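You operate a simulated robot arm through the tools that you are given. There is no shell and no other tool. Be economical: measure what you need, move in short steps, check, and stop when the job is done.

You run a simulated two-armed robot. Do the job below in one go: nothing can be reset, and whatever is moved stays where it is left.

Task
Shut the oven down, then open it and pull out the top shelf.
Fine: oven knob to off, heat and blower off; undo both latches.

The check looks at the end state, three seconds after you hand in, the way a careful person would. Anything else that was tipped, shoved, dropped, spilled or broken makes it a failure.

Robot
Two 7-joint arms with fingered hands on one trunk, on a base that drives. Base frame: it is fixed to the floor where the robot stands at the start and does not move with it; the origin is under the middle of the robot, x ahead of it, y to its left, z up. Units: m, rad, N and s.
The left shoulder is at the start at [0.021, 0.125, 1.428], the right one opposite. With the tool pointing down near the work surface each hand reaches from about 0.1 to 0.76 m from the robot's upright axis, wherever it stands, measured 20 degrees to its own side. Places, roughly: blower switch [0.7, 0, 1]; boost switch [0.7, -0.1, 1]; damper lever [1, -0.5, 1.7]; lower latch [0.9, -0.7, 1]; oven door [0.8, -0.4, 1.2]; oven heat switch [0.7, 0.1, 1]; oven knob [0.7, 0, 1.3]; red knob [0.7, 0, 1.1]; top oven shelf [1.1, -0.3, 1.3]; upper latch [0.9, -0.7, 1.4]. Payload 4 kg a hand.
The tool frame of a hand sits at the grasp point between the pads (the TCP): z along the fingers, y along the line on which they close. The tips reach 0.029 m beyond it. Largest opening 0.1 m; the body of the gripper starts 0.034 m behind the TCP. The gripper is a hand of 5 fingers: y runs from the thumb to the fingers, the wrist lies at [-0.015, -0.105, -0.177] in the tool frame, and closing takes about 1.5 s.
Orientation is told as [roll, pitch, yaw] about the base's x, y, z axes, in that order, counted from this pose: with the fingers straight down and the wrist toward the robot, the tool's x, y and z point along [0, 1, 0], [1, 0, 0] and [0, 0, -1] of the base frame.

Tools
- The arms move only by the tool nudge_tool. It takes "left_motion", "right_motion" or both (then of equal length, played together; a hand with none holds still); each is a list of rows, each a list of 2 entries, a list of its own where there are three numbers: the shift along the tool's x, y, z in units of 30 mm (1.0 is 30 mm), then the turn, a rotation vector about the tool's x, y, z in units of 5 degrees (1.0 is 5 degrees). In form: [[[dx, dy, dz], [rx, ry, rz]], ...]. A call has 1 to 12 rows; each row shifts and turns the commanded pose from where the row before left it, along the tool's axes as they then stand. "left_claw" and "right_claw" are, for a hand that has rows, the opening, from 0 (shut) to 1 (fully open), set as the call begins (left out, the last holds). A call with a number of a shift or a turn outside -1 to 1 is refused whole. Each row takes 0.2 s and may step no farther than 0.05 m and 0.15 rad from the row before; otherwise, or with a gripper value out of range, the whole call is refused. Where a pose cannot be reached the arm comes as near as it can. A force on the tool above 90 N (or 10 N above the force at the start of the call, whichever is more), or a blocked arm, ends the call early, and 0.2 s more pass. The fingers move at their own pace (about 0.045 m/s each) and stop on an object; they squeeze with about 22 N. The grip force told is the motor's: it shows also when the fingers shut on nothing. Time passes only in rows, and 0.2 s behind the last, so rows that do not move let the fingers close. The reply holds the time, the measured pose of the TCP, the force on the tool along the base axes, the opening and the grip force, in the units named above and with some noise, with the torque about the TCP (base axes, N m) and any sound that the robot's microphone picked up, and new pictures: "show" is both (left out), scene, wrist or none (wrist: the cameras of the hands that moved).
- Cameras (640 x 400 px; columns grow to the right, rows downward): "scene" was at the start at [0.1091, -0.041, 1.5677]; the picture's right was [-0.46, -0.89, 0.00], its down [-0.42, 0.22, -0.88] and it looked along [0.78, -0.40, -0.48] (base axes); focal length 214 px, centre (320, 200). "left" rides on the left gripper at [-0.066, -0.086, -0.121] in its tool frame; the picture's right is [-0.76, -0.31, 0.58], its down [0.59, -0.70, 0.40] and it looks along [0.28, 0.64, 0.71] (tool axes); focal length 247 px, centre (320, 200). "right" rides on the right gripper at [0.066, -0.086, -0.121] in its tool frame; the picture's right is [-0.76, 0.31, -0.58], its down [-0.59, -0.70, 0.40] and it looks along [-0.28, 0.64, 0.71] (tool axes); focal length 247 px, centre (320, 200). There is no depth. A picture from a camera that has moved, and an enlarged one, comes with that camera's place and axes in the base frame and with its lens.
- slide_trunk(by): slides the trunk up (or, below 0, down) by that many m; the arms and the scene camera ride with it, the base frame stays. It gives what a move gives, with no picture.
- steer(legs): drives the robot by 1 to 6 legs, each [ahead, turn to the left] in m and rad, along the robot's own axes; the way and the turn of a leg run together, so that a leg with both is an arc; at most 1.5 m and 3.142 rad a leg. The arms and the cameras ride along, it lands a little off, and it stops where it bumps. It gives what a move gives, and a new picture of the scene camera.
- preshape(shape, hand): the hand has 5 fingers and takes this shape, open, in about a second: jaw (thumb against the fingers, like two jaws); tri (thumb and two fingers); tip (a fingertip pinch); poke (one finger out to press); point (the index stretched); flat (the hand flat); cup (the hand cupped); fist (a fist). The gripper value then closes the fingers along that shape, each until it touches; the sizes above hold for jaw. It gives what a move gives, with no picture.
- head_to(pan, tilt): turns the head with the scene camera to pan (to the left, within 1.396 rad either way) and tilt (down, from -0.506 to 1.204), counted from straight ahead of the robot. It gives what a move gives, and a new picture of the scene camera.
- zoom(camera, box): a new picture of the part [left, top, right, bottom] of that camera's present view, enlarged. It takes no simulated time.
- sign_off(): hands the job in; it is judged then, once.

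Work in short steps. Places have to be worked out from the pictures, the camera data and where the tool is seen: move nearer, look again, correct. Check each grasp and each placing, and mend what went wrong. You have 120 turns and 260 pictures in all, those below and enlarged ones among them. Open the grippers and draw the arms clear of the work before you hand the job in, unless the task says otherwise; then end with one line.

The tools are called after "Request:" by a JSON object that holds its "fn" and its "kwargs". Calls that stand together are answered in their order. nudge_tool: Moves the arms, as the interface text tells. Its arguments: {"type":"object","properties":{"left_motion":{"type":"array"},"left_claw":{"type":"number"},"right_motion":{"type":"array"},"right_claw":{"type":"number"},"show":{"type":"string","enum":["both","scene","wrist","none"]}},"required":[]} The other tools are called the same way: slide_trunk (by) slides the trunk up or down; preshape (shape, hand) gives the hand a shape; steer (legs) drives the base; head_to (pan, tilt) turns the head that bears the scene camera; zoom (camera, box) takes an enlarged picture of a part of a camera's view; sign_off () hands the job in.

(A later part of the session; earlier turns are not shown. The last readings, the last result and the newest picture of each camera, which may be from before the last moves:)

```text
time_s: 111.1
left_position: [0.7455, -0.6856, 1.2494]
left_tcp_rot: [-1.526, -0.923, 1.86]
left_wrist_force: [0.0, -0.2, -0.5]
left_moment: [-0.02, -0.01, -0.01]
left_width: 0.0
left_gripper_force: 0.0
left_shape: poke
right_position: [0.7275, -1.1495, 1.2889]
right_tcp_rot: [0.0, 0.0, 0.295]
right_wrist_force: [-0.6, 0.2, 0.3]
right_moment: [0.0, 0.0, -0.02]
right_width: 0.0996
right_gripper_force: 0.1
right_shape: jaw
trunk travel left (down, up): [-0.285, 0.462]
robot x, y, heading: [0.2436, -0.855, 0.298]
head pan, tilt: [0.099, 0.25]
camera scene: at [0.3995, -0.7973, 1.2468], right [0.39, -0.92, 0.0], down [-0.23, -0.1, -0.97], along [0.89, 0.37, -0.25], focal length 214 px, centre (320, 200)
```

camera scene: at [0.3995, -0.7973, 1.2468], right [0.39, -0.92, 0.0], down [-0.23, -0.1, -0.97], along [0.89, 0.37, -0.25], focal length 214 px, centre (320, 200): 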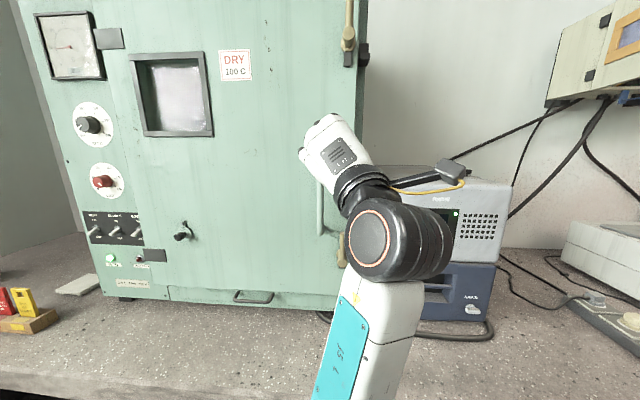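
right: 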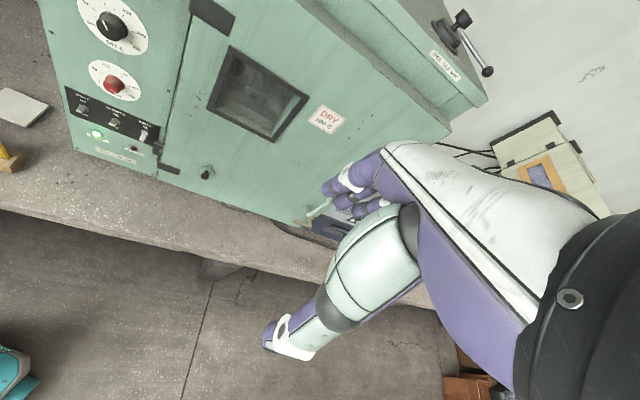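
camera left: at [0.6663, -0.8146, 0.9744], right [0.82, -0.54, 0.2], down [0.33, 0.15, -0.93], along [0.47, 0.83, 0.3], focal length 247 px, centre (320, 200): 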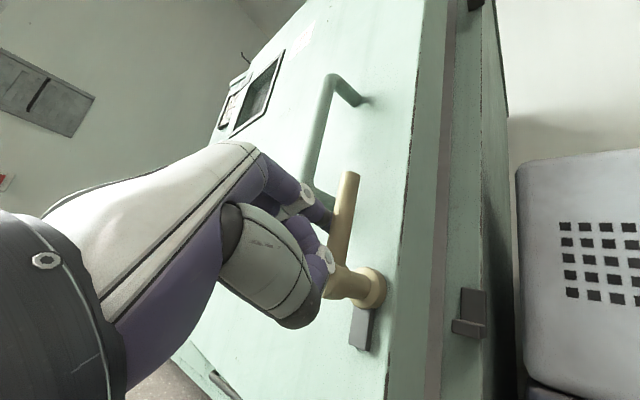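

Backing off drew the door slightly ajar, so both latches must be free. I shape the hand to jaw and roll it so that it can take the vertical pull handle, then look at the latches.

Request:
{"fn": "preshape", "kwargs": {"hand": "left", "shape": "jaw"}}

Request:
{"fn": "nudge_tool", "kwargs": {"left_motion": [[[0.5, 0, -1], [0, 0, 1]], [[0.5, 0, -1], [0, 0, 1]], [[0.5, 0, -0.5], [0, 0, 1]], [[0.5, 0, 0], [0, 0, 1]], [[0, 0, 0], [0, 0, 1]], [[0, 0, 0], [0, 0, 1]], [[0, 0, 0], [0, 0, 1]], [[0, 0, 0], [0, 0, 1]], [[0, 0, 0], [0, 0, 1]], [[0, 0, 0], [0, 0, 1]], [[0, 0, 0], [0, 0, 1]], [[0, 0, 0], [0, 0, 1]]], "show": "none"}}

Request:
{"fn": "nudge_tool", "kwargs": {"left_motion": [[[0, 0, 0], [0, 0, 1]], [[0, 0, 0], [0, 0, 1]], [[0, 0, 0], [0, 0, 1]], [[0, 0, 0], [0, 0, 1]], [[0, 0, 0], [0, 0, 1]], [[0, 0, 0], [0, 0, 1]], [[0, 0, 0], [0, 0, 1]], [[0, 0, 0], [0, 0, 1]], [[0, 0, 0], [0, 0, 1]], [[0, 0, 0], [0, 0, 1]], [[0, 0, 0], [0, 0, 1]], [[0, 0, 0], [0, 0, 1]]]}}

```text
time_s: 112.0
left_position: [0.746, -0.6859, 1.25]
left_tcp_rot: [-1.525, -0.922, 1.863]
left_wrist_force: [0.7, 0.8, -0.1]
left_moment: [-0.03, 0.01, -0.01]
left_width: 0.1
left_gripper_force: 0.1
left_shape: jaw
right_position: [0.7286, -1.1509, 1.2888]
right_tcp_rot: [0.001, 0.0, 0.294]
right_wrist_force: [0.7, 0.5, 0.3]
right_moment: [0.02, 0.01, -0.02]
right_width: 0.0996
right_gripper_force: 0.1
right_shape: jaw
trunk travel left (down, up): [-0.285, 0.462]
robot x, y, heading: [0.2441, -0.8555, 0.295]
head pan, tilt: [0.099, 0.25]
```

```text
time_s: 114.6
left_position: [0.6853, -0.6669, 1.2275]
left_tcp_rot: [1.501, -1.168, -1.178]
left_wrist_force: [-0.6, -0.2, 0.0]
left_moment: [0.04, 0.01, 0.03]
left_width: 0.1001
left_gripper_force: 0.2
left_shape: jaw
left hand out of reach, approached as far as the arm can: row 6, 7, 8, 9, 10, 11
right_position: [0.7278, -1.1506, 1.2899]
right_tcp_rot: [0.0, 0.001, 0.295]
right_wrist_force: [0.4, -0.2, 0.0]
right_moment: [-0.07, 0.01, -0.01]
right_width: 0.0995
right_gripper_force: 0.0
right_shape: jaw
trunk travel left (down, up): [-0.285, 0.462]
robot x, y, heading: [0.2419, -0.8594, 0.3]
head pan, tilt: [0.099, 0.25]
```

```text
time_s: 117.2
left_position: [0.6873, -0.6666, 1.2276]
left_tcp_rot: [1.542, -0.123, -1.24]
left_wrist_force: [-0.8, 0.6, 1.1]
left_moment: [0.0, 0.0, 0.01]
left_width: 0.1
left_gripper_force: 0.0
left_shape: jaw
left hand out of reach, approached as far as the arm can: row 1
right_position: [0.73, -1.1507, 1.2895]
right_tcp_rot: [0.0, -0.001, 0.295]
right_wrist_force: [0.9, -0.3, 0.2]
right_moment: [0.0, 0.0, -0.02]
right_width: 0.0997
right_gripper_force: 0.1
right_shape: jaw
trunk travel left (down, up): [-0.285, 0.462]
robot x, y, heading: [0.2446, -0.8591, 0.294]
head pan, tilt: [0.099, 0.25]
camera scene: at [0.3992, -0.7972, 1.2467], right [0.39, -0.92, 0.0], down [-0.23, -0.1, -0.97], along [0.89, 0.38, -0.25], focal length 214 px, centre (320, 200)
camera left: at [0.5464, -0.6337, 1.1573], right [0.46, 0.38, -0.8], down [0.14, 0.86, 0.49], along [0.88, -0.34, 0.34], focal length 247 px, centre (320, 200)
```

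scene: 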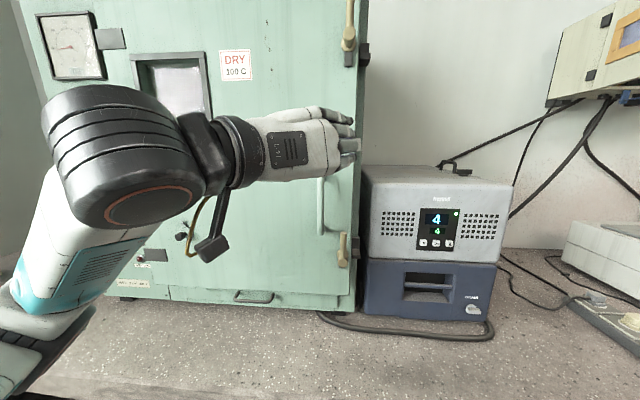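
left: 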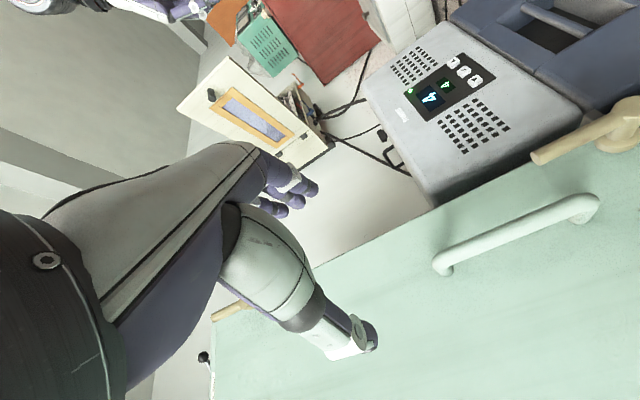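

Both latch handles stand upright. I lower the hand to the pull handle's middle (about L −0.828, z 1.12) and advance around it.

Request:
{"fn": "nudge_tool", "kwargs": {"left_motion": [[[-0.9, -0.07, 0], [0, 0, 0.35]], [[-0.9, -0.07, 0], [0, 0, 0.35]], [[-0.9, -0.07, 0], [0, 0, 0.35]], [[-0.9, -0.07, 0], [0, 0, 0.35]], [[0, 0, 1], [0, 0, 0]], [[0, 0, 1], [0, 0, 0]], [[0, 0, 1], [0, 0, 0]]]}}

```text
time_s: 118.8
left_position: [0.7843, -0.6371, 1.1207]
left_tcp_rot: [1.544, -0.002, -1.242]
left_wrist_force: [-1.5, -0.2, 0.0]
left_moment: [0.02, 0.01, -0.02]
left_width: 0.0998
left_gripper_force: 0.0
left_shape: jaw
left hand out of reach, approached as far as the arm can: row 3, 4
right_position: [0.7293, -1.1505, 1.289]
right_tcp_rot: [0.0, 0.002, 0.297]
right_wrist_force: [0.0, 0.1, -0.5]
right_moment: [-0.01, 0.0, -0.02]
right_width: 0.1
right_gripper_force: 0.1
right_shape: jaw
trunk travel left (down, up): [-0.285, 0.462]
robot x, y, heading: [0.2388, -0.8576, 0.298]
head pan, tilt: [0.099, 0.25]
camera scene: at [0.4002, -0.7968, 1.2467], right [0.39, -0.92, 0.0], down [-0.23, -0.1, -0.97], along [0.89, 0.38, -0.25], focal length 214 px, centre (320, 200)
camera left: at [0.6409, -0.5948, 1.059], right [0.43, 0.47, -0.77], down [0.17, 0.8, 0.58], along [0.89, -0.37, 0.26], focal length 247 px, centre (320, 200)
```

scene: 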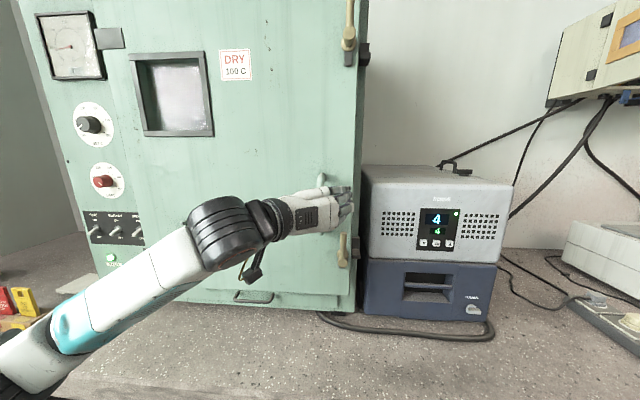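
left: 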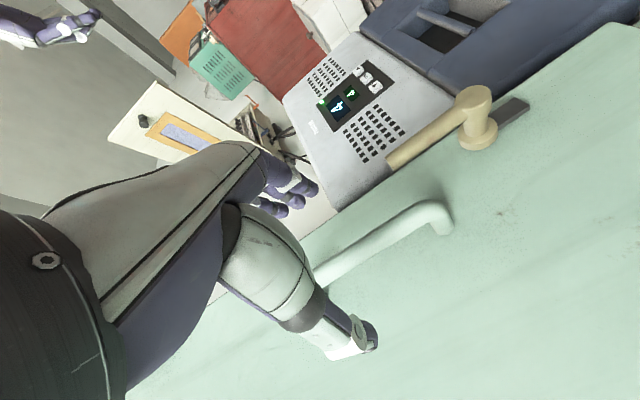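

The handle runs between thumb and fingers. I advance 27 mm more and close.

Request:
{"fn": "nudge_tool", "kwargs": {"left_motion": [[[0, 0, 0.9], [0, 0, 0]]], "show": "none"}}

Request:
{"fn": "nudge_tool", "kwargs": {"left_motion": [[[0, 0, 0], [0, 0, 0]], [[0, 0, 0], [0, 0, 0]], [[0, 0, 0], [0, 0, 0]], [[0, 0, 0], [0, 0, 0]], [[0, 0, 0], [0, 0, 0]], [[0, 0, 0], [0, 0, 0]], [[0, 0, 0], [0, 0, 0]], [[0, 0, 0], [0, 0, 0]]], "left_claw": 0, "show": "wrist"}}

```text
time_s: 119.2
left_position: [0.8095, -0.63, 1.1197]
left_tcp_rot: [1.544, -0.002, -1.245]
left_wrist_force: [0.1, -0.1, -0.1]
left_moment: [0.02, -0.01, 0.0]
left_width: 0.0998
left_gripper_force: 0.0
left_shape: jaw
right_position: [0.7269, -1.152, 1.2886]
right_tcp_rot: [0.0, 0.0, 0.294]
right_wrist_force: [0.3, -0.4, 0.6]
right_moment: [0.0, -0.01, -0.03]
right_width: 0.0998
right_gripper_force: 0.0
right_shape: jaw
trunk travel left (down, up): [-0.285, 0.462]
robot x, y, heading: [0.2436, -0.8544, 0.296]
head pan, tilt: [0.099, 0.25]
```

```text
time_s: 121.0
left_position: [0.8092, -0.6274, 1.1187]
left_tcp_rot: [1.542, -0.001, -1.244]
left_wrist_force: [0.5, 1.6, 1.4]
left_moment: [0.12, -0.01, 0.01]
left_width: 0.0103
left_gripper_force: 21.9
left_shape: jaw
right_position: [0.7289, -1.1497, 1.2902]
right_tcp_rot: [-0.002, -0.001, 0.296]
right_wrist_force: [-0.3, -0.2, 0.3]
right_moment: [-0.01, -0.01, 0.01]
right_width: 0.0998
right_gripper_force: 0.1
right_shape: jaw
trunk travel left (down, up): [-0.285, 0.462]
robot x, y, heading: [0.2414, -0.8577, 0.295]
head pan, tilt: [0.099, 0.25]
camera left: at [0.6661, -0.5872, 1.0576], right [0.43, 0.47, -0.77], down [0.17, 0.8, 0.58], along [0.89, -0.37, 0.26], focal length 247 px, centre (320, 200)
```

left: 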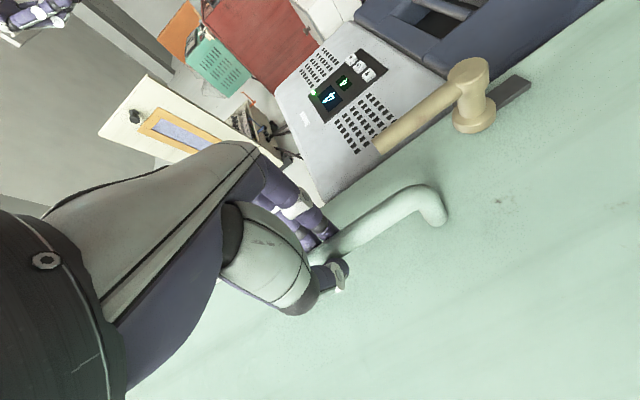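

The handle is gripped. I pull the door toward the robot along its arc, about 0.15 m.

Request:
{"fn": "nudge_tool", "kwargs": {"left_motion": [[[0, 0, -0.8], [0, 0, 0]], [[0, -0.05, -0.9], [0, 0, 0]], [[0, -0.1, -0.9], [0, 0, 0]], [[0, -0.15, -0.9], [0, 0, 0]], [[0, -0.2, -0.9], [0, 0, 0]]]}}

```text
time_s: 122.2
left_position: [0.6983, -0.6505, 1.1264]
left_tcp_rot: [1.536, -0.004, -1.235]
left_wrist_force: [2.9, 31.6, -6.5]
left_moment: [0.05, 0.02, 0.37]
left_width: 0.006
left_gripper_force: 21.7
left_shape: jaw
left hand out of reach, approached as far as the arm can: row 5
right_position: [0.7283, -1.1449, 1.2905]
right_tcp_rot: [-0.004, 0.004, 0.297]
right_wrist_force: [-0.2, -0.2, -0.7]
right_moment: [-0.02, 0.0, -0.04]
right_width: 0.0999
right_gripper_force: 0.1
right_shape: jaw
trunk travel left (down, up): [-0.285, 0.462]
robot x, y, heading: [0.2436, -0.8538, 0.3]
head pan, tilt: [0.099, 0.25]
camera scene: at [0.4006, -0.7922, 1.2463], right [0.39, -0.92, 0.0], down [-0.23, -0.1, -0.97], along [0.89, 0.37, -0.25], focal length 214 px, centre (320, 200)
camera left: at [0.5538, -0.6099, 1.0649], right [0.42, 0.47, -0.78], down [0.16, 0.8, 0.57], along [0.89, -0.37, 0.26], focal length 247 px, centre (320, 200)
```

scene: 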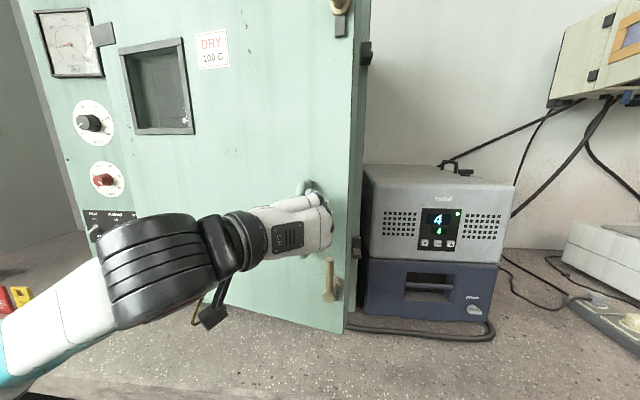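
left: 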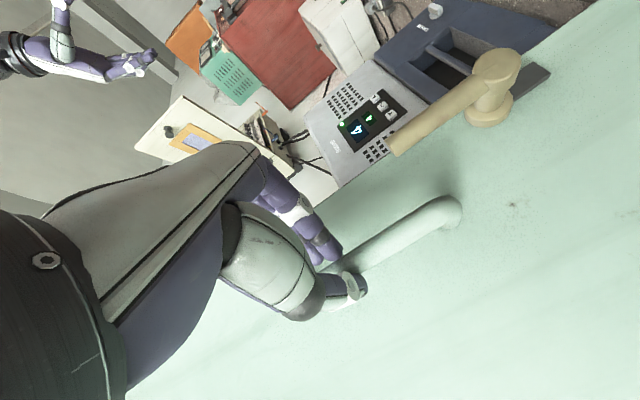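

The door is about 12° open and the arm is at its inner limit. I back the base up 0.13 m with a slight left turn, drawing the door along.

Request:
{"fn": "steer", "kwargs": {"legs": [[-0.13, 0.09]]}}

```text
time_s: 123.4
left_position: [0.6382, -0.6581, 1.1279]
left_tcp_rot: [1.544, -0.005, -1.211]
left_wrist_force: [0.6, -0.1, -0.1]
left_moment: [0.01, 0.0, 0.03]
left_width: 0.0048
left_gripper_force: 21.6
left_shape: jaw
right_position: [0.6919, -1.1464, 1.2914]
right_tcp_rot: [-0.001, -0.007, 0.34]
right_wrist_force: [0.2, -0.7, -0.4]
right_moment: [0.0, 0.02, -0.02]
right_width: 0.1
right_gripper_force: 0.1
right_shape: jaw
trunk travel left (down, up): [-0.285, 0.462]
robot x, y, heading: [0.1915, -0.8724, 0.342]
head pan, tilt: [0.099, 0.25]
stopped in leg 1: the robot was blocked; the commanded pose is now the measured one
camera scene: at [0.3492, -0.8075, 1.2464], right [0.43, -0.9, 0.0], down [-0.22, -0.11, -0.97], along [0.87, 0.42, -0.25], focal length 214 px, centre (320, 200)
```

scene: 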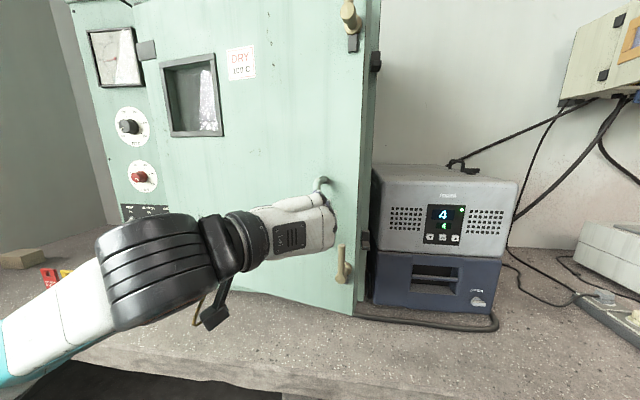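

The base bumped into something behind (the counter), and the hand has slipped off the handle; the door stands about 15–20° open. I release, draw the left arm in, and look at the gap at the door's edge.

Request:
{"fn": "nudge_tool", "kwargs": {"left_motion": [[[0, 0, 0], [0, 0, 0]], [[0, 0, 0], [0, 0, 0]], [[0, 0, 0], [0, 0, 0]], [[0, 0, 0], [0, 0, 0]], [[0, 0, -1], [0, 0, 0]], [[0, 0, -1], [0, 0, 0]], [[0, -0.5, -0.5], [0, 0, 0]], [[0, -1, 0], [0, 0, 0]], [[0, -1, 0], [0, 0, 0]]], "left_claw": 0.6}}

Request:
{"fn": "zoom", "kwargs": {"camera": "right", "box": [0, 0, 640, 400]}}

```text
time_s: 125.4
left_position: [0.6127, -0.6004, 1.1513]
left_tcp_rot: [1.55, -0.005, -1.208]
left_wrist_force: [0.7, -0.2, -0.2]
left_moment: [-0.01, -0.01, 0.01]
left_width: 0.0598
left_gripper_force: 0.0
left_shape: jaw
left hand out of reach, approached as far as the arm can: row 5, 6, 7, 8
right_position: [0.6887, -1.1464, 1.2941]
right_tcp_rot: [-0.002, -0.011, 0.339]
right_wrist_force: [-0.4, 1.0, -0.2]
right_moment: [0.01, -0.04, 0.0]
right_width: 0.0999
right_gripper_force: 0.0
right_shape: jaw
trunk travel left (down, up): [-0.285, 0.462]
robot x, y, heading: [0.194, -0.8732, 0.343]
head pan, tilt: [0.099, 0.25]
camera scene: at [0.3472, -0.8077, 1.2469], right [0.43, -0.9, 0.0], down [-0.22, -0.11, -0.97], along [0.88, 0.42, -0.25], focal length 214 px, centre (320, 200)
camera left: at [0.468, -0.5641, 1.0904], right [0.42, 0.48, -0.77], down [0.14, 0.81, 0.58], along [0.9, -0.35, 0.27], focal length 247 px, centre (320, 200)
```

scene: 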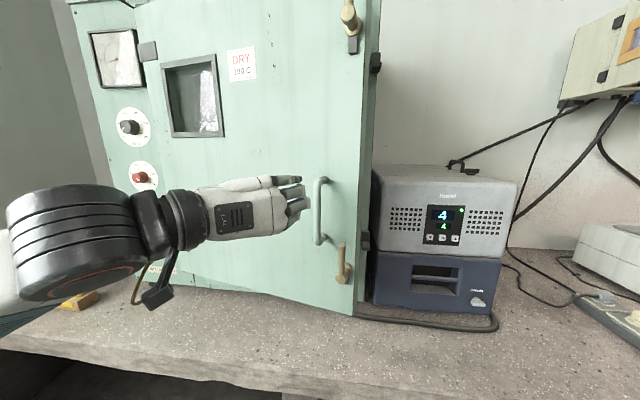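
left: 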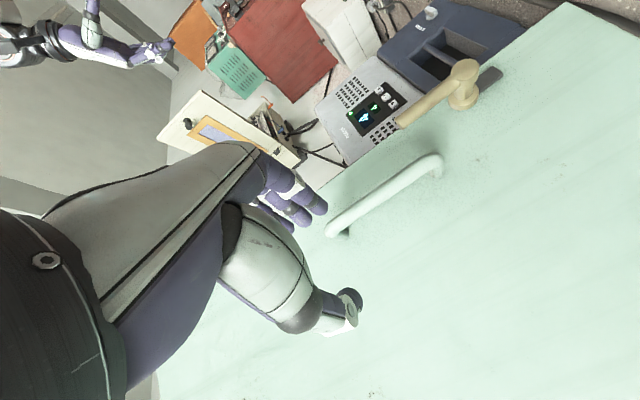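

```text
1.00 times, centred on (320, 200) of right (not enlarged: the box is as wide or as high as the picture)
camera zoom: at [0.5854, -1.1129, 1.4139], right [0.54, -0.61, 0.58], down [-0.46, -0.79, -0.41], along [0.71, -0.05, -0.71], focal length 247 px, centre (320, 200)
```

zoom: 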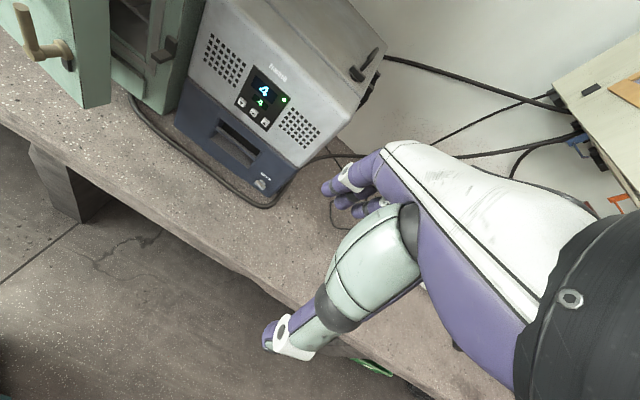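

The wrist view shows the door about 10° open with a gap of roughly 0.1 m at its edge. I raise the trunk and turn the right hand so its fingers point left, to hook behind the edge above the blue device.

Request:
{"fn": "slide_trunk", "kwargs": {"by": 0.2}}

Request:
{"fn": "nudge_tool", "kwargs": {"right_motion": [[[0, 0, 0], [-1, 0, 0]], [[0, 0, 0], [-1, 0, 0]], [[0, 0, 0], [-1, 0, 0]], [[0, 0, 0], [-1, 0, 0]], [[0, 0, 0], [-1, 0, 0]], [[0, 0, 0], [-1, 0, 0]], [[0, 0, 0], [-1, 0, 0]], [[0, 0, 0], [-1, 0, 0]], [[0, 0, 0], [-1, 0, 0]], [[0, 0, 0], [-1, 0, 0]], [[0, 0, 0], [-1, 0, 0]], [[0, 0, 0], [-1, 0, 0]]], "show": "none"}}

Request:
{"fn": "nudge_tool", "kwargs": {"right_motion": [[[0, 0, 0], [-1, 0, 0]], [[0, 0, 0], [-1, 0, 0]], [[0, 0, 0], [-1, 0, 0]], [[0, 0, 0], [-1, 0, 0]], [[0, 0, 0], [-1, 0, 0]], [[0, 0, 0], [-1, 0, 0]], [[0, 0, 0], [0, 1, 0]], [[0, 0, 0], [0, 1, 0]], [[0, 0, 0], [0, 1, 0]], [[0, 0, 0], [0, 1, 0]], [[0, 0, 0], [0, 1, 0]], [[0, 0, 0], [0, 1, 0]]], "show": "none"}}

Request:
{"fn": "preshape", "kwargs": {"hand": "right", "shape": "poke"}}

Request:
{"fn": "nudge_tool", "kwargs": {"right_motion": [[[0, 0, 0], [0, 1, 0]], [[0, 0, 0], [0, 1, 0]], [[0, 0, 0], [0, 1, 0]], [[0, 0, 0], [0, 1, 0]], [[0, 0, 0], [0, 1, 0]], [[0, 0, 0], [0, 1, 0]], [[0, 0, 0], [0, 1, 0]], [[0, 0, 0], [0, 1, 0]], [[0, 0, 0], [0, 1, 0]], [[0, 0, 0], [0, 1, 0]], [[0, 0, 0], [0, 1, 0]]]}}

```text
time_s: 127.5
left_position: [0.6152, -0.5987, 1.3497]
left_tcp_rot: [1.547, -0.002, -1.209]
left_wrist_force: [0.4, -1.2, 0.3]
left_moment: [-0.01, 0.0, 0.02]
left_width: 0.0599
left_gripper_force: 0.0
left_shape: jaw
right_position: [0.6905, -1.1456, 1.4931]
right_tcp_rot: [-0.001, -0.008, 0.339]
right_wrist_force: [0.2, 0.1, -0.2]
right_moment: [0.01, 0.0, 0.02]
right_width: 0.0998
right_gripper_force: 0.2
right_shape: jaw
trunk travel left (down, up): [-0.485, 0.262]
robot x, y, heading: [0.1949, -0.8755, 0.341]
head pan, tilt: [0.099, 0.25]
```

```text
time_s: 130.1
left_position: [0.614, -0.5983, 1.3522]
left_tcp_rot: [1.545, -0.003, -1.211]
left_wrist_force: [-0.2, -0.4, -0.2]
left_moment: [-0.03, -0.03, 0.01]
left_width: 0.0597
left_gripper_force: 0.0
left_shape: jaw
right_position: [0.6908, -1.1475, 1.4928]
right_tcp_rot: [-0.001, -1.058, 0.339]
right_wrist_force: [-1.1, -0.1, -0.4]
right_moment: [0.0, 0.02, 0.01]
right_width: 0.0996
right_gripper_force: 0.0
right_shape: jaw
trunk travel left (down, up): [-0.485, 0.262]
robot x, y, heading: [0.1955, -0.8746, 0.342]
head pan, tilt: [0.099, 0.25]
```

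```text
time_s: 132.7
left_position: [0.6151, -0.5999, 1.3503]
left_tcp_rot: [1.545, -0.003, -1.21]
left_wrist_force: [-0.6, -0.3, 0.2]
left_moment: [0.0, 0.02, 0.0]
left_width: 0.0601
left_gripper_force: 0.1
left_shape: jaw
right_position: [0.6897, -1.1457, 1.493]
right_tcp_rot: [-2.556, -1.559, -2.861]
right_wrist_force: [-0.8, 0.3, 0.3]
right_moment: [0.03, 0.01, -0.01]
right_width: 0.0999
right_gripper_force: 0.0
right_shape: jaw
trunk travel left (down, up): [-0.485, 0.262]
robot x, y, heading: [0.1931, -0.8745, 0.345]
head pan, tilt: [0.099, 0.25]
```

```text
time_s: 133.6
left_position: [0.6145, -0.5993, 1.3508]
left_tcp_rot: [1.546, -0.001, -1.208]
left_wrist_force: [0.2, 0.1, 0.2]
left_moment: [0.0, -0.02, 0.03]
left_width: 0.0602
left_gripper_force: 0.0
left_shape: jaw
right_position: [0.6895, -1.1467, 1.4928]
right_tcp_rot: [-2.57, -1.561, -2.854]
right_wrist_force: [-0.4, 0.6, -0.8]
right_moment: [0.0, 0.07, -0.03]
right_width: 0.0001
right_gripper_force: 0.0
right_shape: poke
trunk travel left (down, up): [-0.485, 0.262]
robot x, y, heading: [0.1899, -0.8737, 0.346]
head pan, tilt: [0.099, 0.25]
```

```text
time_s: 136.0
left_position: [0.6146, -0.5992, 1.3514]
left_tcp_rot: [1.547, -0.006, -1.208]
left_wrist_force: [-0.5, 0.2, 1.0]
left_moment: [0.0, -0.03, 0.02]
left_width: 0.0596
left_gripper_force: 0.0
left_shape: jaw
right_position: [0.6919, -1.1452, 1.494]
right_tcp_rot: [-1.493, -1.562, -2.966]
right_wrist_force: [0.6, -0.2, -0.2]
right_moment: [-0.04, -0.02, 0.02]
right_width: 0.0
right_gripper_force: 0.1
right_shape: poke
trunk travel left (down, up): [-0.485, 0.262]
robot x, y, heading: [0.1932, -0.8707, 0.342]
head pan, tilt: [0.099, 0.25]
camera scene: at [0.3113, -0.8209, 1.45], right [0.43, -0.9, 0.0], down [-0.22, -0.11, -0.97], along [0.88, 0.42, -0.25], focal length 214 px, centre (320, 200)
camera right: at [0.6583, -1.2795, 1.4071], right [0.87, -0.37, 0.31], down [0.48, 0.53, -0.7], along [0.09, 0.76, 0.64], focal length 247 px, centre (320, 200)
```

scene: 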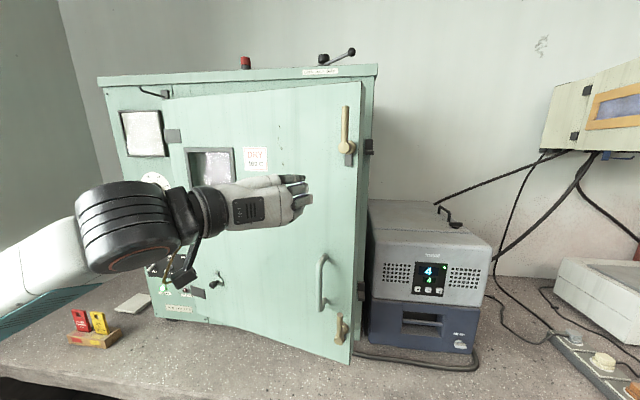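
right: 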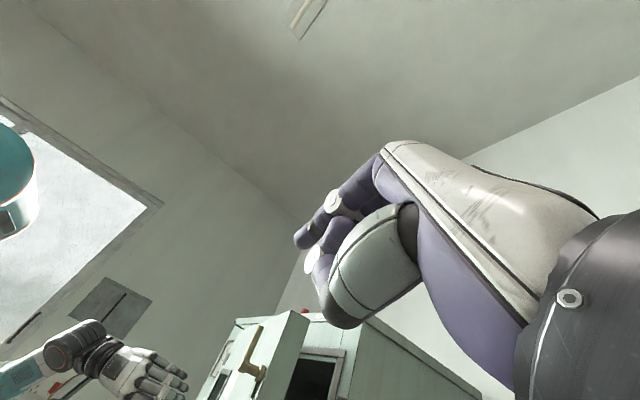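

The right hand points left as planned (z along the face). I bring it to about D 0.63, L −1.12, z 1.34, right of the door's edge and above the device.

Request:
{"fn": "nudge_tool", "kwargs": {"right_motion": [[[-0.9, -0.45, 0.5], [0, 0, 0]], [[-0.9, -0.45, 0.5], [0, 0, 0]], [[-0.9, -0.45, 0.5], [0, 0, 0]], [[-0.9, -0.45, 0.5], [0, 0, 0]], [[-0.9, -0.45, 0.5], [0, 0, 0]], [[-0.9, -0.45, 0.5], [0, 0, 0]], [[-0.9, -0.45, 0.5], [0, 0, 0]], [[-0.9, -0.45, 0.5], [0, 0, 0]], [[-0.9, -0.45, 0.5], [0, 0, 0]], [[-0.9, -0.45, 0.5], [0, 0, 0]], [[-0.9, -0.45, 0.5], [0, 0, 0]]]}}

```text
time_s: 138.4
left_position: [0.6154, -0.598, 1.3506]
left_tcp_rot: [1.546, -0.006, -1.208]
left_wrist_force: [-0.9, 0.5, -0.2]
left_moment: [0.0, 0.01, 0.0]
left_width: 0.0601
left_gripper_force: 0.0
left_shape: jaw
right_position: [0.8845, -0.9373, 1.3505]
right_tcp_rot: [-1.511, -1.56, -2.952]
right_wrist_force: [0.2, 0.1, -0.7]
right_moment: [0.03, 0.0, 0.0]
right_width: 0.0002
right_gripper_force: 0.0
right_shape: poke
right hand out of reach, approached as far as the arm can: row 9, 10, 11
trunk travel left (down, up): [-0.485, 0.262]
robot x, y, heading: [0.1931, -0.8777, 0.344]
head pan, tilt: [0.099, 0.25]
camera scene: at [0.3114, -0.8205, 1.45], right [0.43, -0.9, 0.0], down [-0.22, -0.11, -0.97], along [0.88, 0.42, -0.25], focal length 214 px, centre (320, 200)
camera right: at [0.8527, -1.0693, 1.2653], right [0.87, -0.37, 0.32], down [0.48, 0.53, -0.7], along [0.09, 0.76, 0.64], focal length 247 px, centre (320, 200)
```

scene: 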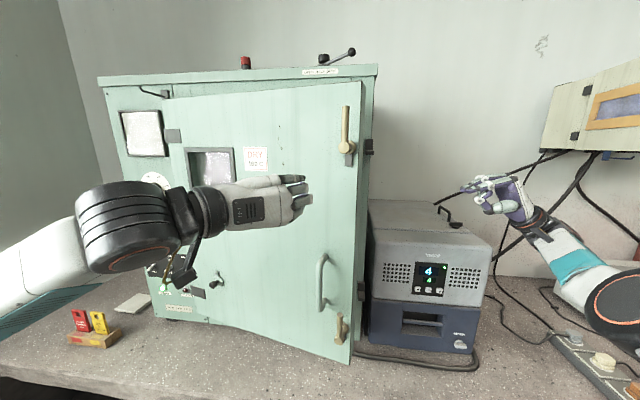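
right: 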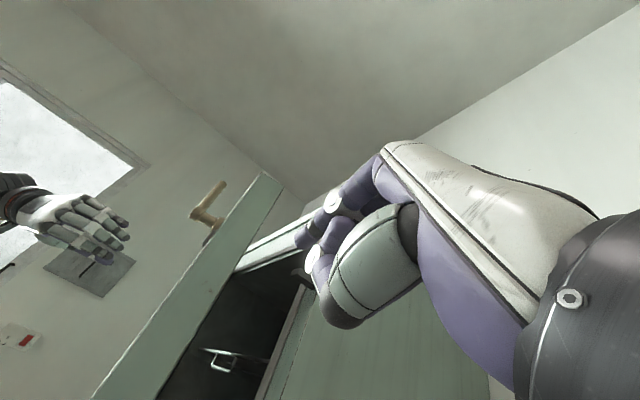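

The oven interior and its shelf handle show through the gap. The finger must be about 7 cm deeper, so I shift left 8 cm first (nearer the shoulder) and then deeper.

Request:
{"fn": "nudge_tool", "kwargs": {"right_motion": [[[0, 0, 0.9], [0, 0, 0]], [[-0.2, 0, 0.9], [0, 0, 0]], [[-0.8, 0, 0.4], [0, 0, 0]], [[-0.8, 0, 0], [0, 0, 0]], [[-0.8, 0, 0], [0, 0, 0]]]}}

```text
time_s: 139.6
left_position: [0.6165, -0.5989, 1.3498]
left_tcp_rot: [1.547, -0.006, -1.211]
left_wrist_force: [0.4, -0.6, 0.4]
left_moment: [-0.01, -0.01, -0.03]
left_width: 0.06
left_gripper_force: 0.0
left_shape: jaw
right_position: [0.8865, -0.8703, 1.3456]
right_tcp_rot: [-1.595, -1.561, -2.866]
right_wrist_force: [-0.3, 0.5, 0.5]
right_moment: [-0.01, 0.01, 0.0]
right_width: 0.0002
right_gripper_force: 0.0
right_shape: poke
right hand out of reach, approached as far as the arm can: row 1, 3, 4, 5
trunk travel left (down, up): [-0.485, 0.262]
robot x, y, heading: [0.1949, -0.875, 0.342]
head pan, tilt: [0.099, 0.25]
camera scene: at [0.3112, -0.8205, 1.45], right [0.43, -0.9, 0.0], down [-0.22, -0.11, -0.97], along [0.88, 0.42, -0.25], focal length 214 px, centre (320, 200)
camera right: at [0.8544, -1.0043, 1.2602], right [0.87, -0.37, 0.31], down [0.48, 0.53, -0.7], along [0.09, 0.76, 0.64], focal length 247 px, centre (320, 200)
```

scene: 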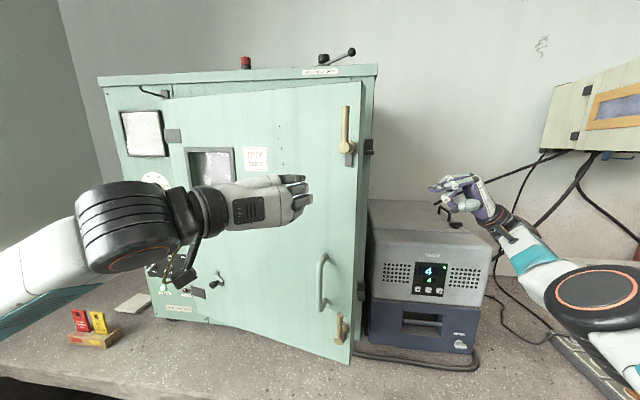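
right: 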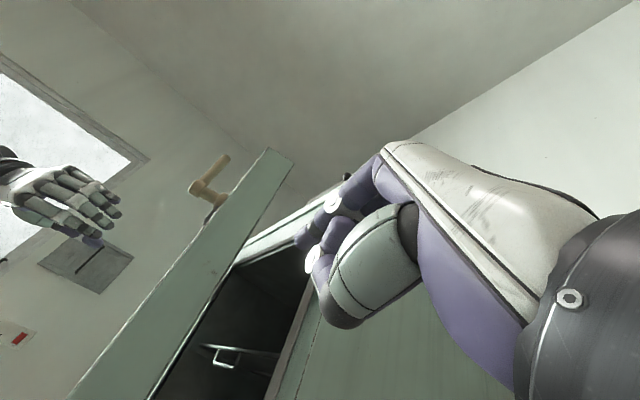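

The arm is nearly straight. I drive ahead 6 cm to bring the finger to the gap's depth.

Request:
{"fn": "steer", "kwargs": {"legs": [[0.06, 0]]}}

Request:
{"fn": "nudge_tool", "kwargs": {"right_motion": [[[0, 0, 0.9], [0, 0, 0]], [[0, 0, 0.9], [0, 0, 0]], [[0, 0, 0.6], [0, 0, 0]]]}}

```text
time_s: 140.6
left_position: [0.6697, -0.579, 1.3508]
left_tcp_rot: [1.548, -0.002, -1.21]
left_wrist_force: [0.8, -0.2, -0.4]
left_moment: [0.01, 0.0, -0.02]
left_width: 0.0599
left_gripper_force: 0.1
left_shape: jaw
right_position: [0.9416, -0.8522, 1.3478]
right_tcp_rot: [-1.634, -1.561, -2.827]
right_wrist_force: [0.2, 0.1, -0.6]
right_moment: [-0.03, 0.0, -0.01]
right_width: 0.0
right_gripper_force: 0.1
right_shape: poke
trunk travel left (down, up): [-0.485, 0.262]
robot x, y, heading: [0.2499, -0.853, 0.344]
head pan, tilt: [0.099, 0.25]
camera scene: at [0.3659, -0.8013, 1.4502], right [0.43, -0.9, 0.0], down [-0.22, -0.11, -0.97], along [0.88, 0.42, -0.25], focal length 214 px, centre (320, 200)
```

scene: 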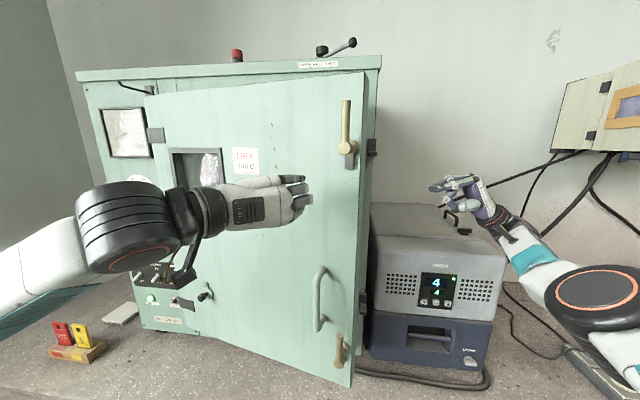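

```text
time_s: 141.4
left_position: [0.6699, -0.5785, 1.3515]
left_tcp_rot: [1.547, -0.007, -1.208]
left_wrist_force: [-0.1, 0.1, -0.4]
left_moment: [0.01, -0.01, -0.01]
left_width: 0.0599
left_gripper_force: 0.1
left_shape: jaw
right_position: [0.925, -0.7789, 1.3468]
right_tcp_rot: [-1.564, -1.562, -2.897]
right_wrist_force: [0.2, -0.2, 0.2]
right_moment: [-0.02, 0.02, -0.03]
right_width: 0.0
right_gripper_force: 0.0
right_shape: poke
trunk travel left (down, up): [-0.485, 0.262]
robot x, y, heading: [0.2473, -0.8541, 0.345]
head pan, tilt: [0.099, 0.25]
camera scene: at [0.366, -0.8003, 1.4501], right [0.43, -0.9, 0.0], down [-0.22, -0.11, -0.97], along [0.87, 0.42, -0.25], focal length 214 px, centre (320, 200)
camera right: at [0.892, -0.9121, 1.261], right [0.87, -0.37, 0.31], down [0.48, 0.53, -0.7], along [0.09, 0.76, 0.64], focal length 247 px, centre (320, 200)
```

scene: 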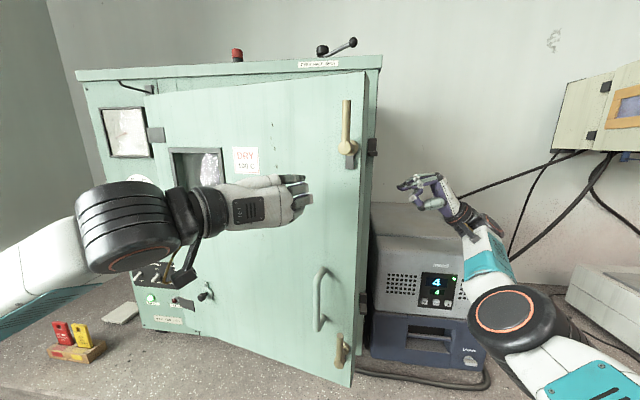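
right: 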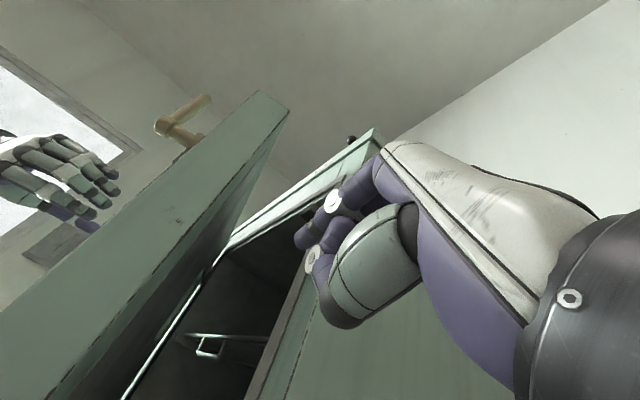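

The finger's line leads into the gap, between door edge and frame. I insert it about 11 cm.

Request:
{"fn": "nudge_tool", "kwargs": {"right_motion": [[[0.15, 0, 0.9], [0, 0, 0]], [[0.15, 0, 0.9], [0, 0, 0]], [[0, 0, 0.9], [0, 0, 0]], [[0, 0, 0.9], [0, 0, 0]]]}}

```text
time_s: 142.4
left_position: [0.6702, -0.5777, 1.3494]
left_tcp_rot: [1.548, -0.005, -1.209]
left_wrist_force: [1.0, 0.0, -0.1]
left_moment: [0.0, -0.01, 0.01]
left_width: 0.0598
left_gripper_force: 0.1
left_shape: jaw
right_position: [0.8888, -0.6779, 1.3487]
right_tcp_rot: [-1.649, -1.561, -2.811]
right_wrist_force: [0.2, 0.4, 0.4]
right_moment: [-0.01, 0.01, -0.01]
right_width: 0.0004
right_gripper_force: 0.0
right_shape: poke
trunk travel left (down, up): [-0.485, 0.262]
robot x, y, heading: [0.2438, -0.8548, 0.342]
head pan, tilt: [0.099, 0.25]
camera scene: at [0.3662, -0.8005, 1.4501], right [0.43, -0.9, 0.0], down [-0.22, -0.11, -0.97], along [0.87, 0.42, -0.25], focal length 214 px, centre (320, 200)
camera right: at [0.8565, -0.8123, 1.2623], right [0.87, -0.37, 0.31], down [0.48, 0.54, -0.7], along [0.09, 0.76, 0.64], focal length 247 px, centre (320, 200)
```

scene: 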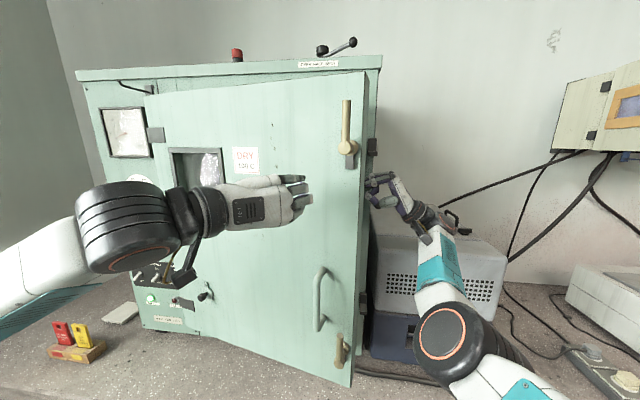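
right: 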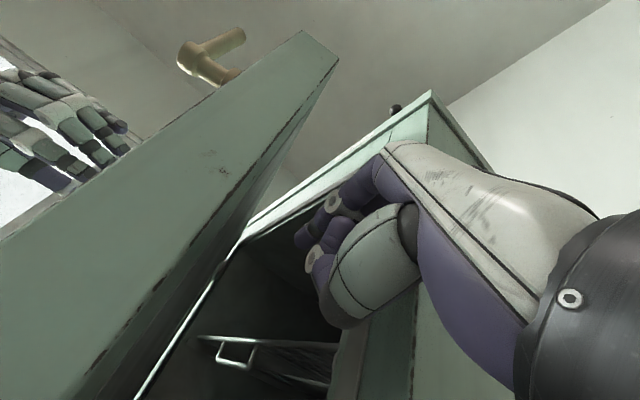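

The index is inside the gap, behind the door's edge. Before pulling, I fold the left arm across the chest, out of the door's sweep.

Request:
{"fn": "nudge_tool", "kwargs": {"left_motion": [[[0, 0, 0], [-1, 0, 0]], [[0, 0, 0], [-1, 0, 0]], [[0, 0, -0.3], [-1, 0, 0]], [[0, 0.3, -0.3], [-1, 0, 0]], [[0, 0.4, -0.3], [-1, 0, 0]], [[0, 0.5, -0.3], [-1, 0, 0]], [[0, 0.6, -0.3], [-1, 0, 0]], [[0, 0.8, 0], [-1, 0, 0]], [[0, 0.9, 0], [-1, 0, 0]], [[0, 0.9, 0], [-1, 0, 0]], [[0, 0.9, 0], [-1, 0, 0]], [[0, 0.9, 0], [-1, 0, 0]]], "show": "scene"}}

```text
time_s: 145.0
left_position: [0.566, -0.7539, 1.3557]
left_tcp_rot: [1.563, -0.022, -2.257]
left_wrist_force: [-0.8, -0.6, -0.5]
left_moment: [-0.01, 0.01, 0.02]
left_width: 0.0598
left_gripper_force: 0.1
left_shape: jaw
right_position: [0.8899, -0.6798, 1.3481]
right_tcp_rot: [-1.684, -1.562, -2.776]
right_wrist_force: [0.2, -0.4, 0.2]
right_moment: [0.01, 0.0, -0.04]
right_width: 0.0
right_gripper_force: 0.0
right_shape: poke
trunk travel left (down, up): [-0.485, 0.262]
robot x, y, heading: [0.2494, -0.8565, 0.347]
head pan, tilt: [0.099, 0.25]
camera scene: at [0.3668, -0.8016, 1.4501], right [0.43, -0.9, 0.0], down [-0.22, -0.11, -0.97], along [0.87, 0.42, -0.25], focal length 214 px, centre (320, 200)
```

scene: 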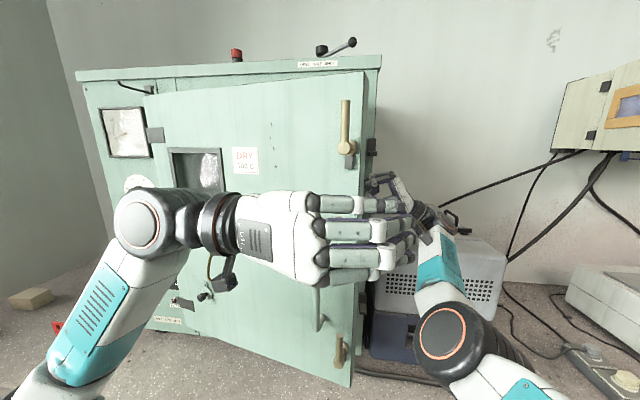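

The left arm folds in front of the chest. I bring it closer, and at the same time insert the right finger 4 cm more and start to pull the door.

Request:
{"fn": "nudge_tool", "kwargs": {"left_motion": [[[0, 0.8, 0], [0, 0, 0]], [[0, 0.8, 0], [0, 0, 0]], [[0, 0.8, -0.5], [0, 0, 0]], [[0, 0, -0.5], [0, 0, 0]], [[0, 0, -0.5], [0, 0, 0]], [[0, 0, 0], [0, 0, 0]]], "right_motion": [[[0, 0, 0.7], [0, 0, 0]], [[0, 0, 0.6], [0, 0, 0]], [[0.9, 0, 0], [0, 0, 0]], [[0.9, 0, 0], [0, 0, 0]], [[0.9, 0, 0], [0, 0, 0]], [[0.9, 0, 0], [0, 0, 0]]]}}

```text
time_s: 146.4
left_position: [0.5124, -0.7731, 1.3658]
left_tcp_rot: [1.563, -0.022, -2.26]
left_wrist_force: [-0.5, 0.1, 0.1]
left_moment: [0.02, -0.01, -0.01]
left_width: 0.0601
left_gripper_force: 0.1
left_shape: jaw
left hand out of reach, approached as far as the arm can: row 3, 4, 5
right_position: [0.7729, -0.6692, 1.3453]
right_tcp_rot: [-1.668, -1.56, -2.79]
right_wrist_force: [-0.5, -0.2, 0.1]
right_moment: [0.01, -0.02, -0.02]
right_width: 0.0001
right_gripper_force: 0.0
right_shape: poke
trunk travel left (down, up): [-0.485, 0.262]
robot x, y, heading: [0.2456, -0.8548, 0.343]
head pan, tilt: [0.099, 0.25]
camera scene: at [0.3661, -0.8011, 1.4501], right [0.43, -0.9, 0.0], down [-0.22, -0.11, -0.97], along [0.88, 0.42, -0.25], focal length 214 px, centre (320, 200)
camera right: at [0.7409, -0.8029, 1.2598], right [0.87, -0.37, 0.31], down [0.48, 0.54, -0.7], along [0.09, 0.76, 0.65], focal length 247 px, centre (320, 200)
camera left: at [0.4704, -0.6301, 1.3005], right [0.62, -0.14, -0.77], down [0.77, 0.3, 0.57], along [0.15, -0.94, 0.29], focal length 247 px, centre (320, 200)
```

scene: 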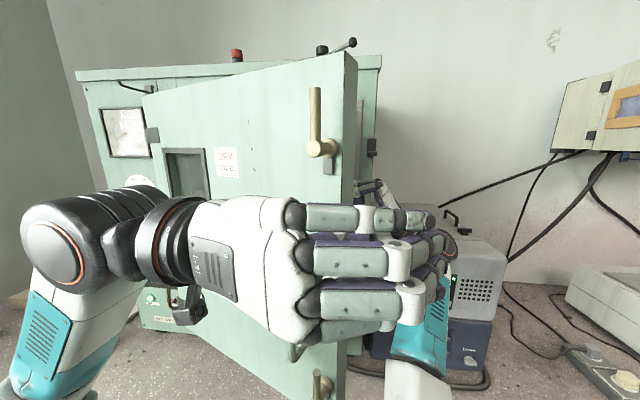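
right: 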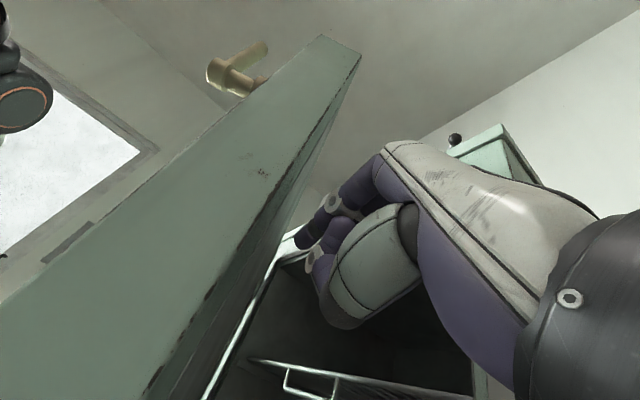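
left: 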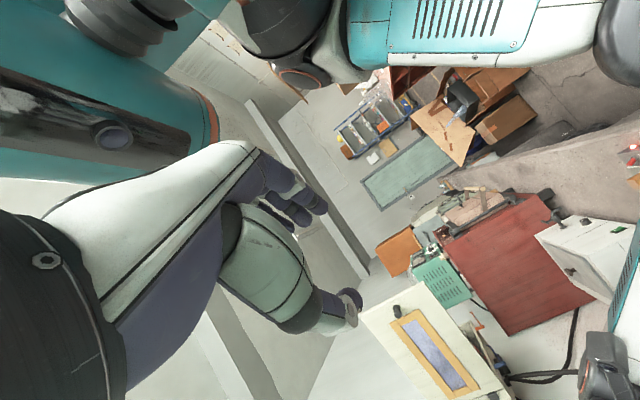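

The door follows, now roughly 25° open, and the inner shelf is visible. I pull on, drifting left with the arc.

Request:
{"fn": "nudge_tool", "kwargs": {"right_motion": [[[0.8, 0, 0.3], [0, 0, 0]], [[0.8, 0, 0.4], [0, 0, 0]], [[0.8, 0, 0.5], [0, 0, 0]], [[0.6, 0, 0.7], [0, 0, 0]]]}}

```text
time_s: 147.4
left_position: [0.5107, -0.7722, 1.3654]
left_tcp_rot: [1.561, -0.021, -2.259]
left_wrist_force: [-0.1, -0.1, 0.7]
left_moment: [0.02, -0.02, 0.02]
left_width: 0.0602
left_gripper_force: 0.1
left_shape: jaw
right_position: [0.6721, -0.6368, 1.3452]
right_tcp_rot: [-1.67, -1.562, -2.79]
right_wrist_force: [0.0, -0.1, 0.2]
right_moment: [0.0, 0.02, 0.01]
right_width: 0.0
right_gripper_force: 0.2
right_shape: poke
trunk travel left (down, up): [-0.485, 0.262]
robot x, y, heading: [0.2475, -0.8536, 0.341]
head pan, tilt: [0.099, 0.25]
camera scene: at [0.3664, -0.801, 1.4501], right [0.43, -0.9, 0.0], down [-0.22, -0.11, -0.97], along [0.87, 0.42, -0.25], focal length 214 px, centre (320, 200)
camera right: at [0.6397, -0.7692, 1.2592], right [0.87, -0.37, 0.31], down [0.48, 0.54, -0.7], along [0.09, 0.76, 0.64], focal length 247 px, centre (320, 200)
```

scene: 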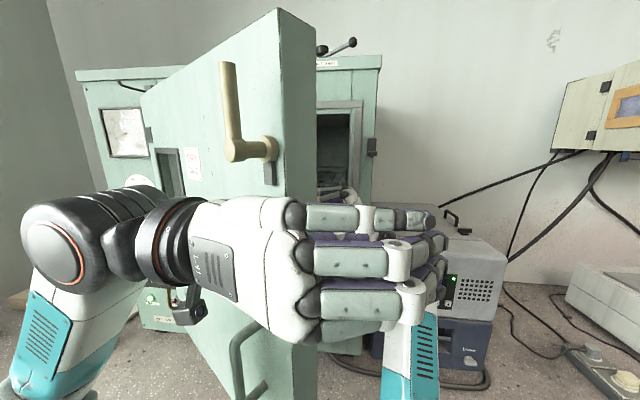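
right: 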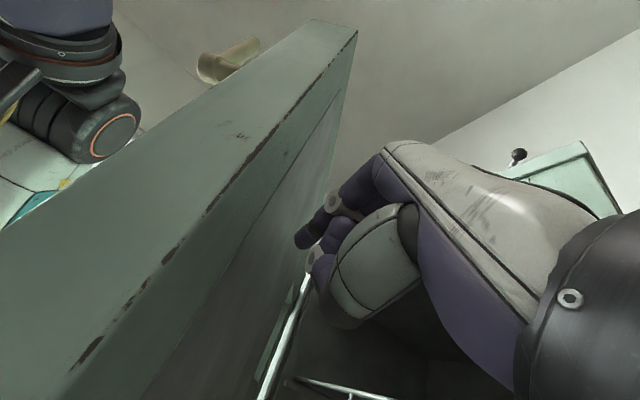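

The door is about 40° open, but the folded left arm bars it from swinging further. If the robot turns left on the spot, that arm moves out ahead and the right arm pushes the door from inside, so I turn 0.4 rad and look.

Request:
{"fn": "steer", "kwargs": {"legs": [[0, 0.4]]}}

```text
time_s: 149.0
left_position: [0.4577, -0.6747, 1.3655]
left_tcp_rot: [1.561, -0.024, -1.851]
left_wrist_force: [-11.7, 17.1, -4.9]
left_moment: [-0.73, -0.49, 0.03]
left_width: 0.0599
left_gripper_force: 0.0
left_shape: jaw
right_position: [0.5538, -0.4888, 1.3458]
right_tcp_rot: [-2.083, -1.563, -1.976]
right_wrist_force: [16.9, -20.4, 1.0]
right_moment: [0.07, 0.06, 0.36]
right_width: 0.0
right_gripper_force: 0.0
right_shape: poke
trunk travel left (down, up): [-0.485, 0.262]
robot x, y, heading: [0.2473, -0.8528, 0.75]
head pan, tilt: [0.099, 0.25]
camera scene: at [0.3376, -0.7595, 1.45], right [0.75, -0.66, 0.0], down [-0.16, -0.19, -0.97], along [0.64, 0.73, -0.25], focal length 214 px, centre (320, 200)
```

scene: 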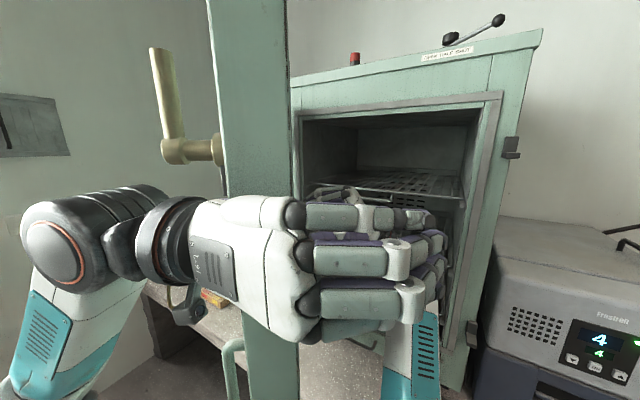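

It works: the door is near 65–70° and the oven's interior with its upper shelf is visible. Forces are moderate (20 N), so I turn another 0.3 rad.

Request:
{"fn": "steer", "kwargs": {"legs": [[0, 0.3]]}}

```text
time_s: 149.9
left_position: [0.449, -0.6626, 1.3657]
left_tcp_rot: [1.563, -0.025, -1.798]
left_wrist_force: [-7.8, 6.2, -1.3]
left_moment: [-0.37, -0.2, -0.01]
left_width: 0.0599
left_gripper_force: 0.1
left_shape: jaw
right_position: [0.5461, -0.4793, 1.349]
right_tcp_rot: [-3.038, -1.544, -0.992]
right_wrist_force: [10.8, -7.7, -1.4]
right_moment: [0.0, -0.02, 0.13]
right_width: 0.0
right_gripper_force: 0.0
right_shape: poke
trunk travel left (down, up): [-0.485, 0.262]
robot x, y, heading: [0.2511, -0.8548, 0.79]
head pan, tilt: [0.099, 0.25]
stopped in leg 1: the robot was blocked; the commanded pose is now the measured one
camera scene: at [0.3317, -0.7547, 1.4501], right [0.78, -0.63, 0.0], down [-0.15, -0.19, -0.97], along [0.61, 0.76, -0.25], focal length 214 px, centre (320, 200)
```

scene: 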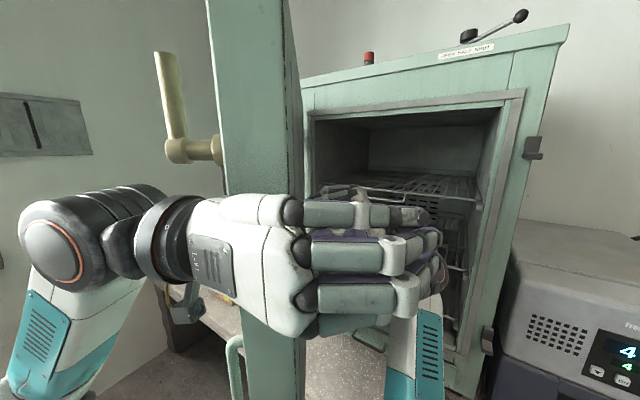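

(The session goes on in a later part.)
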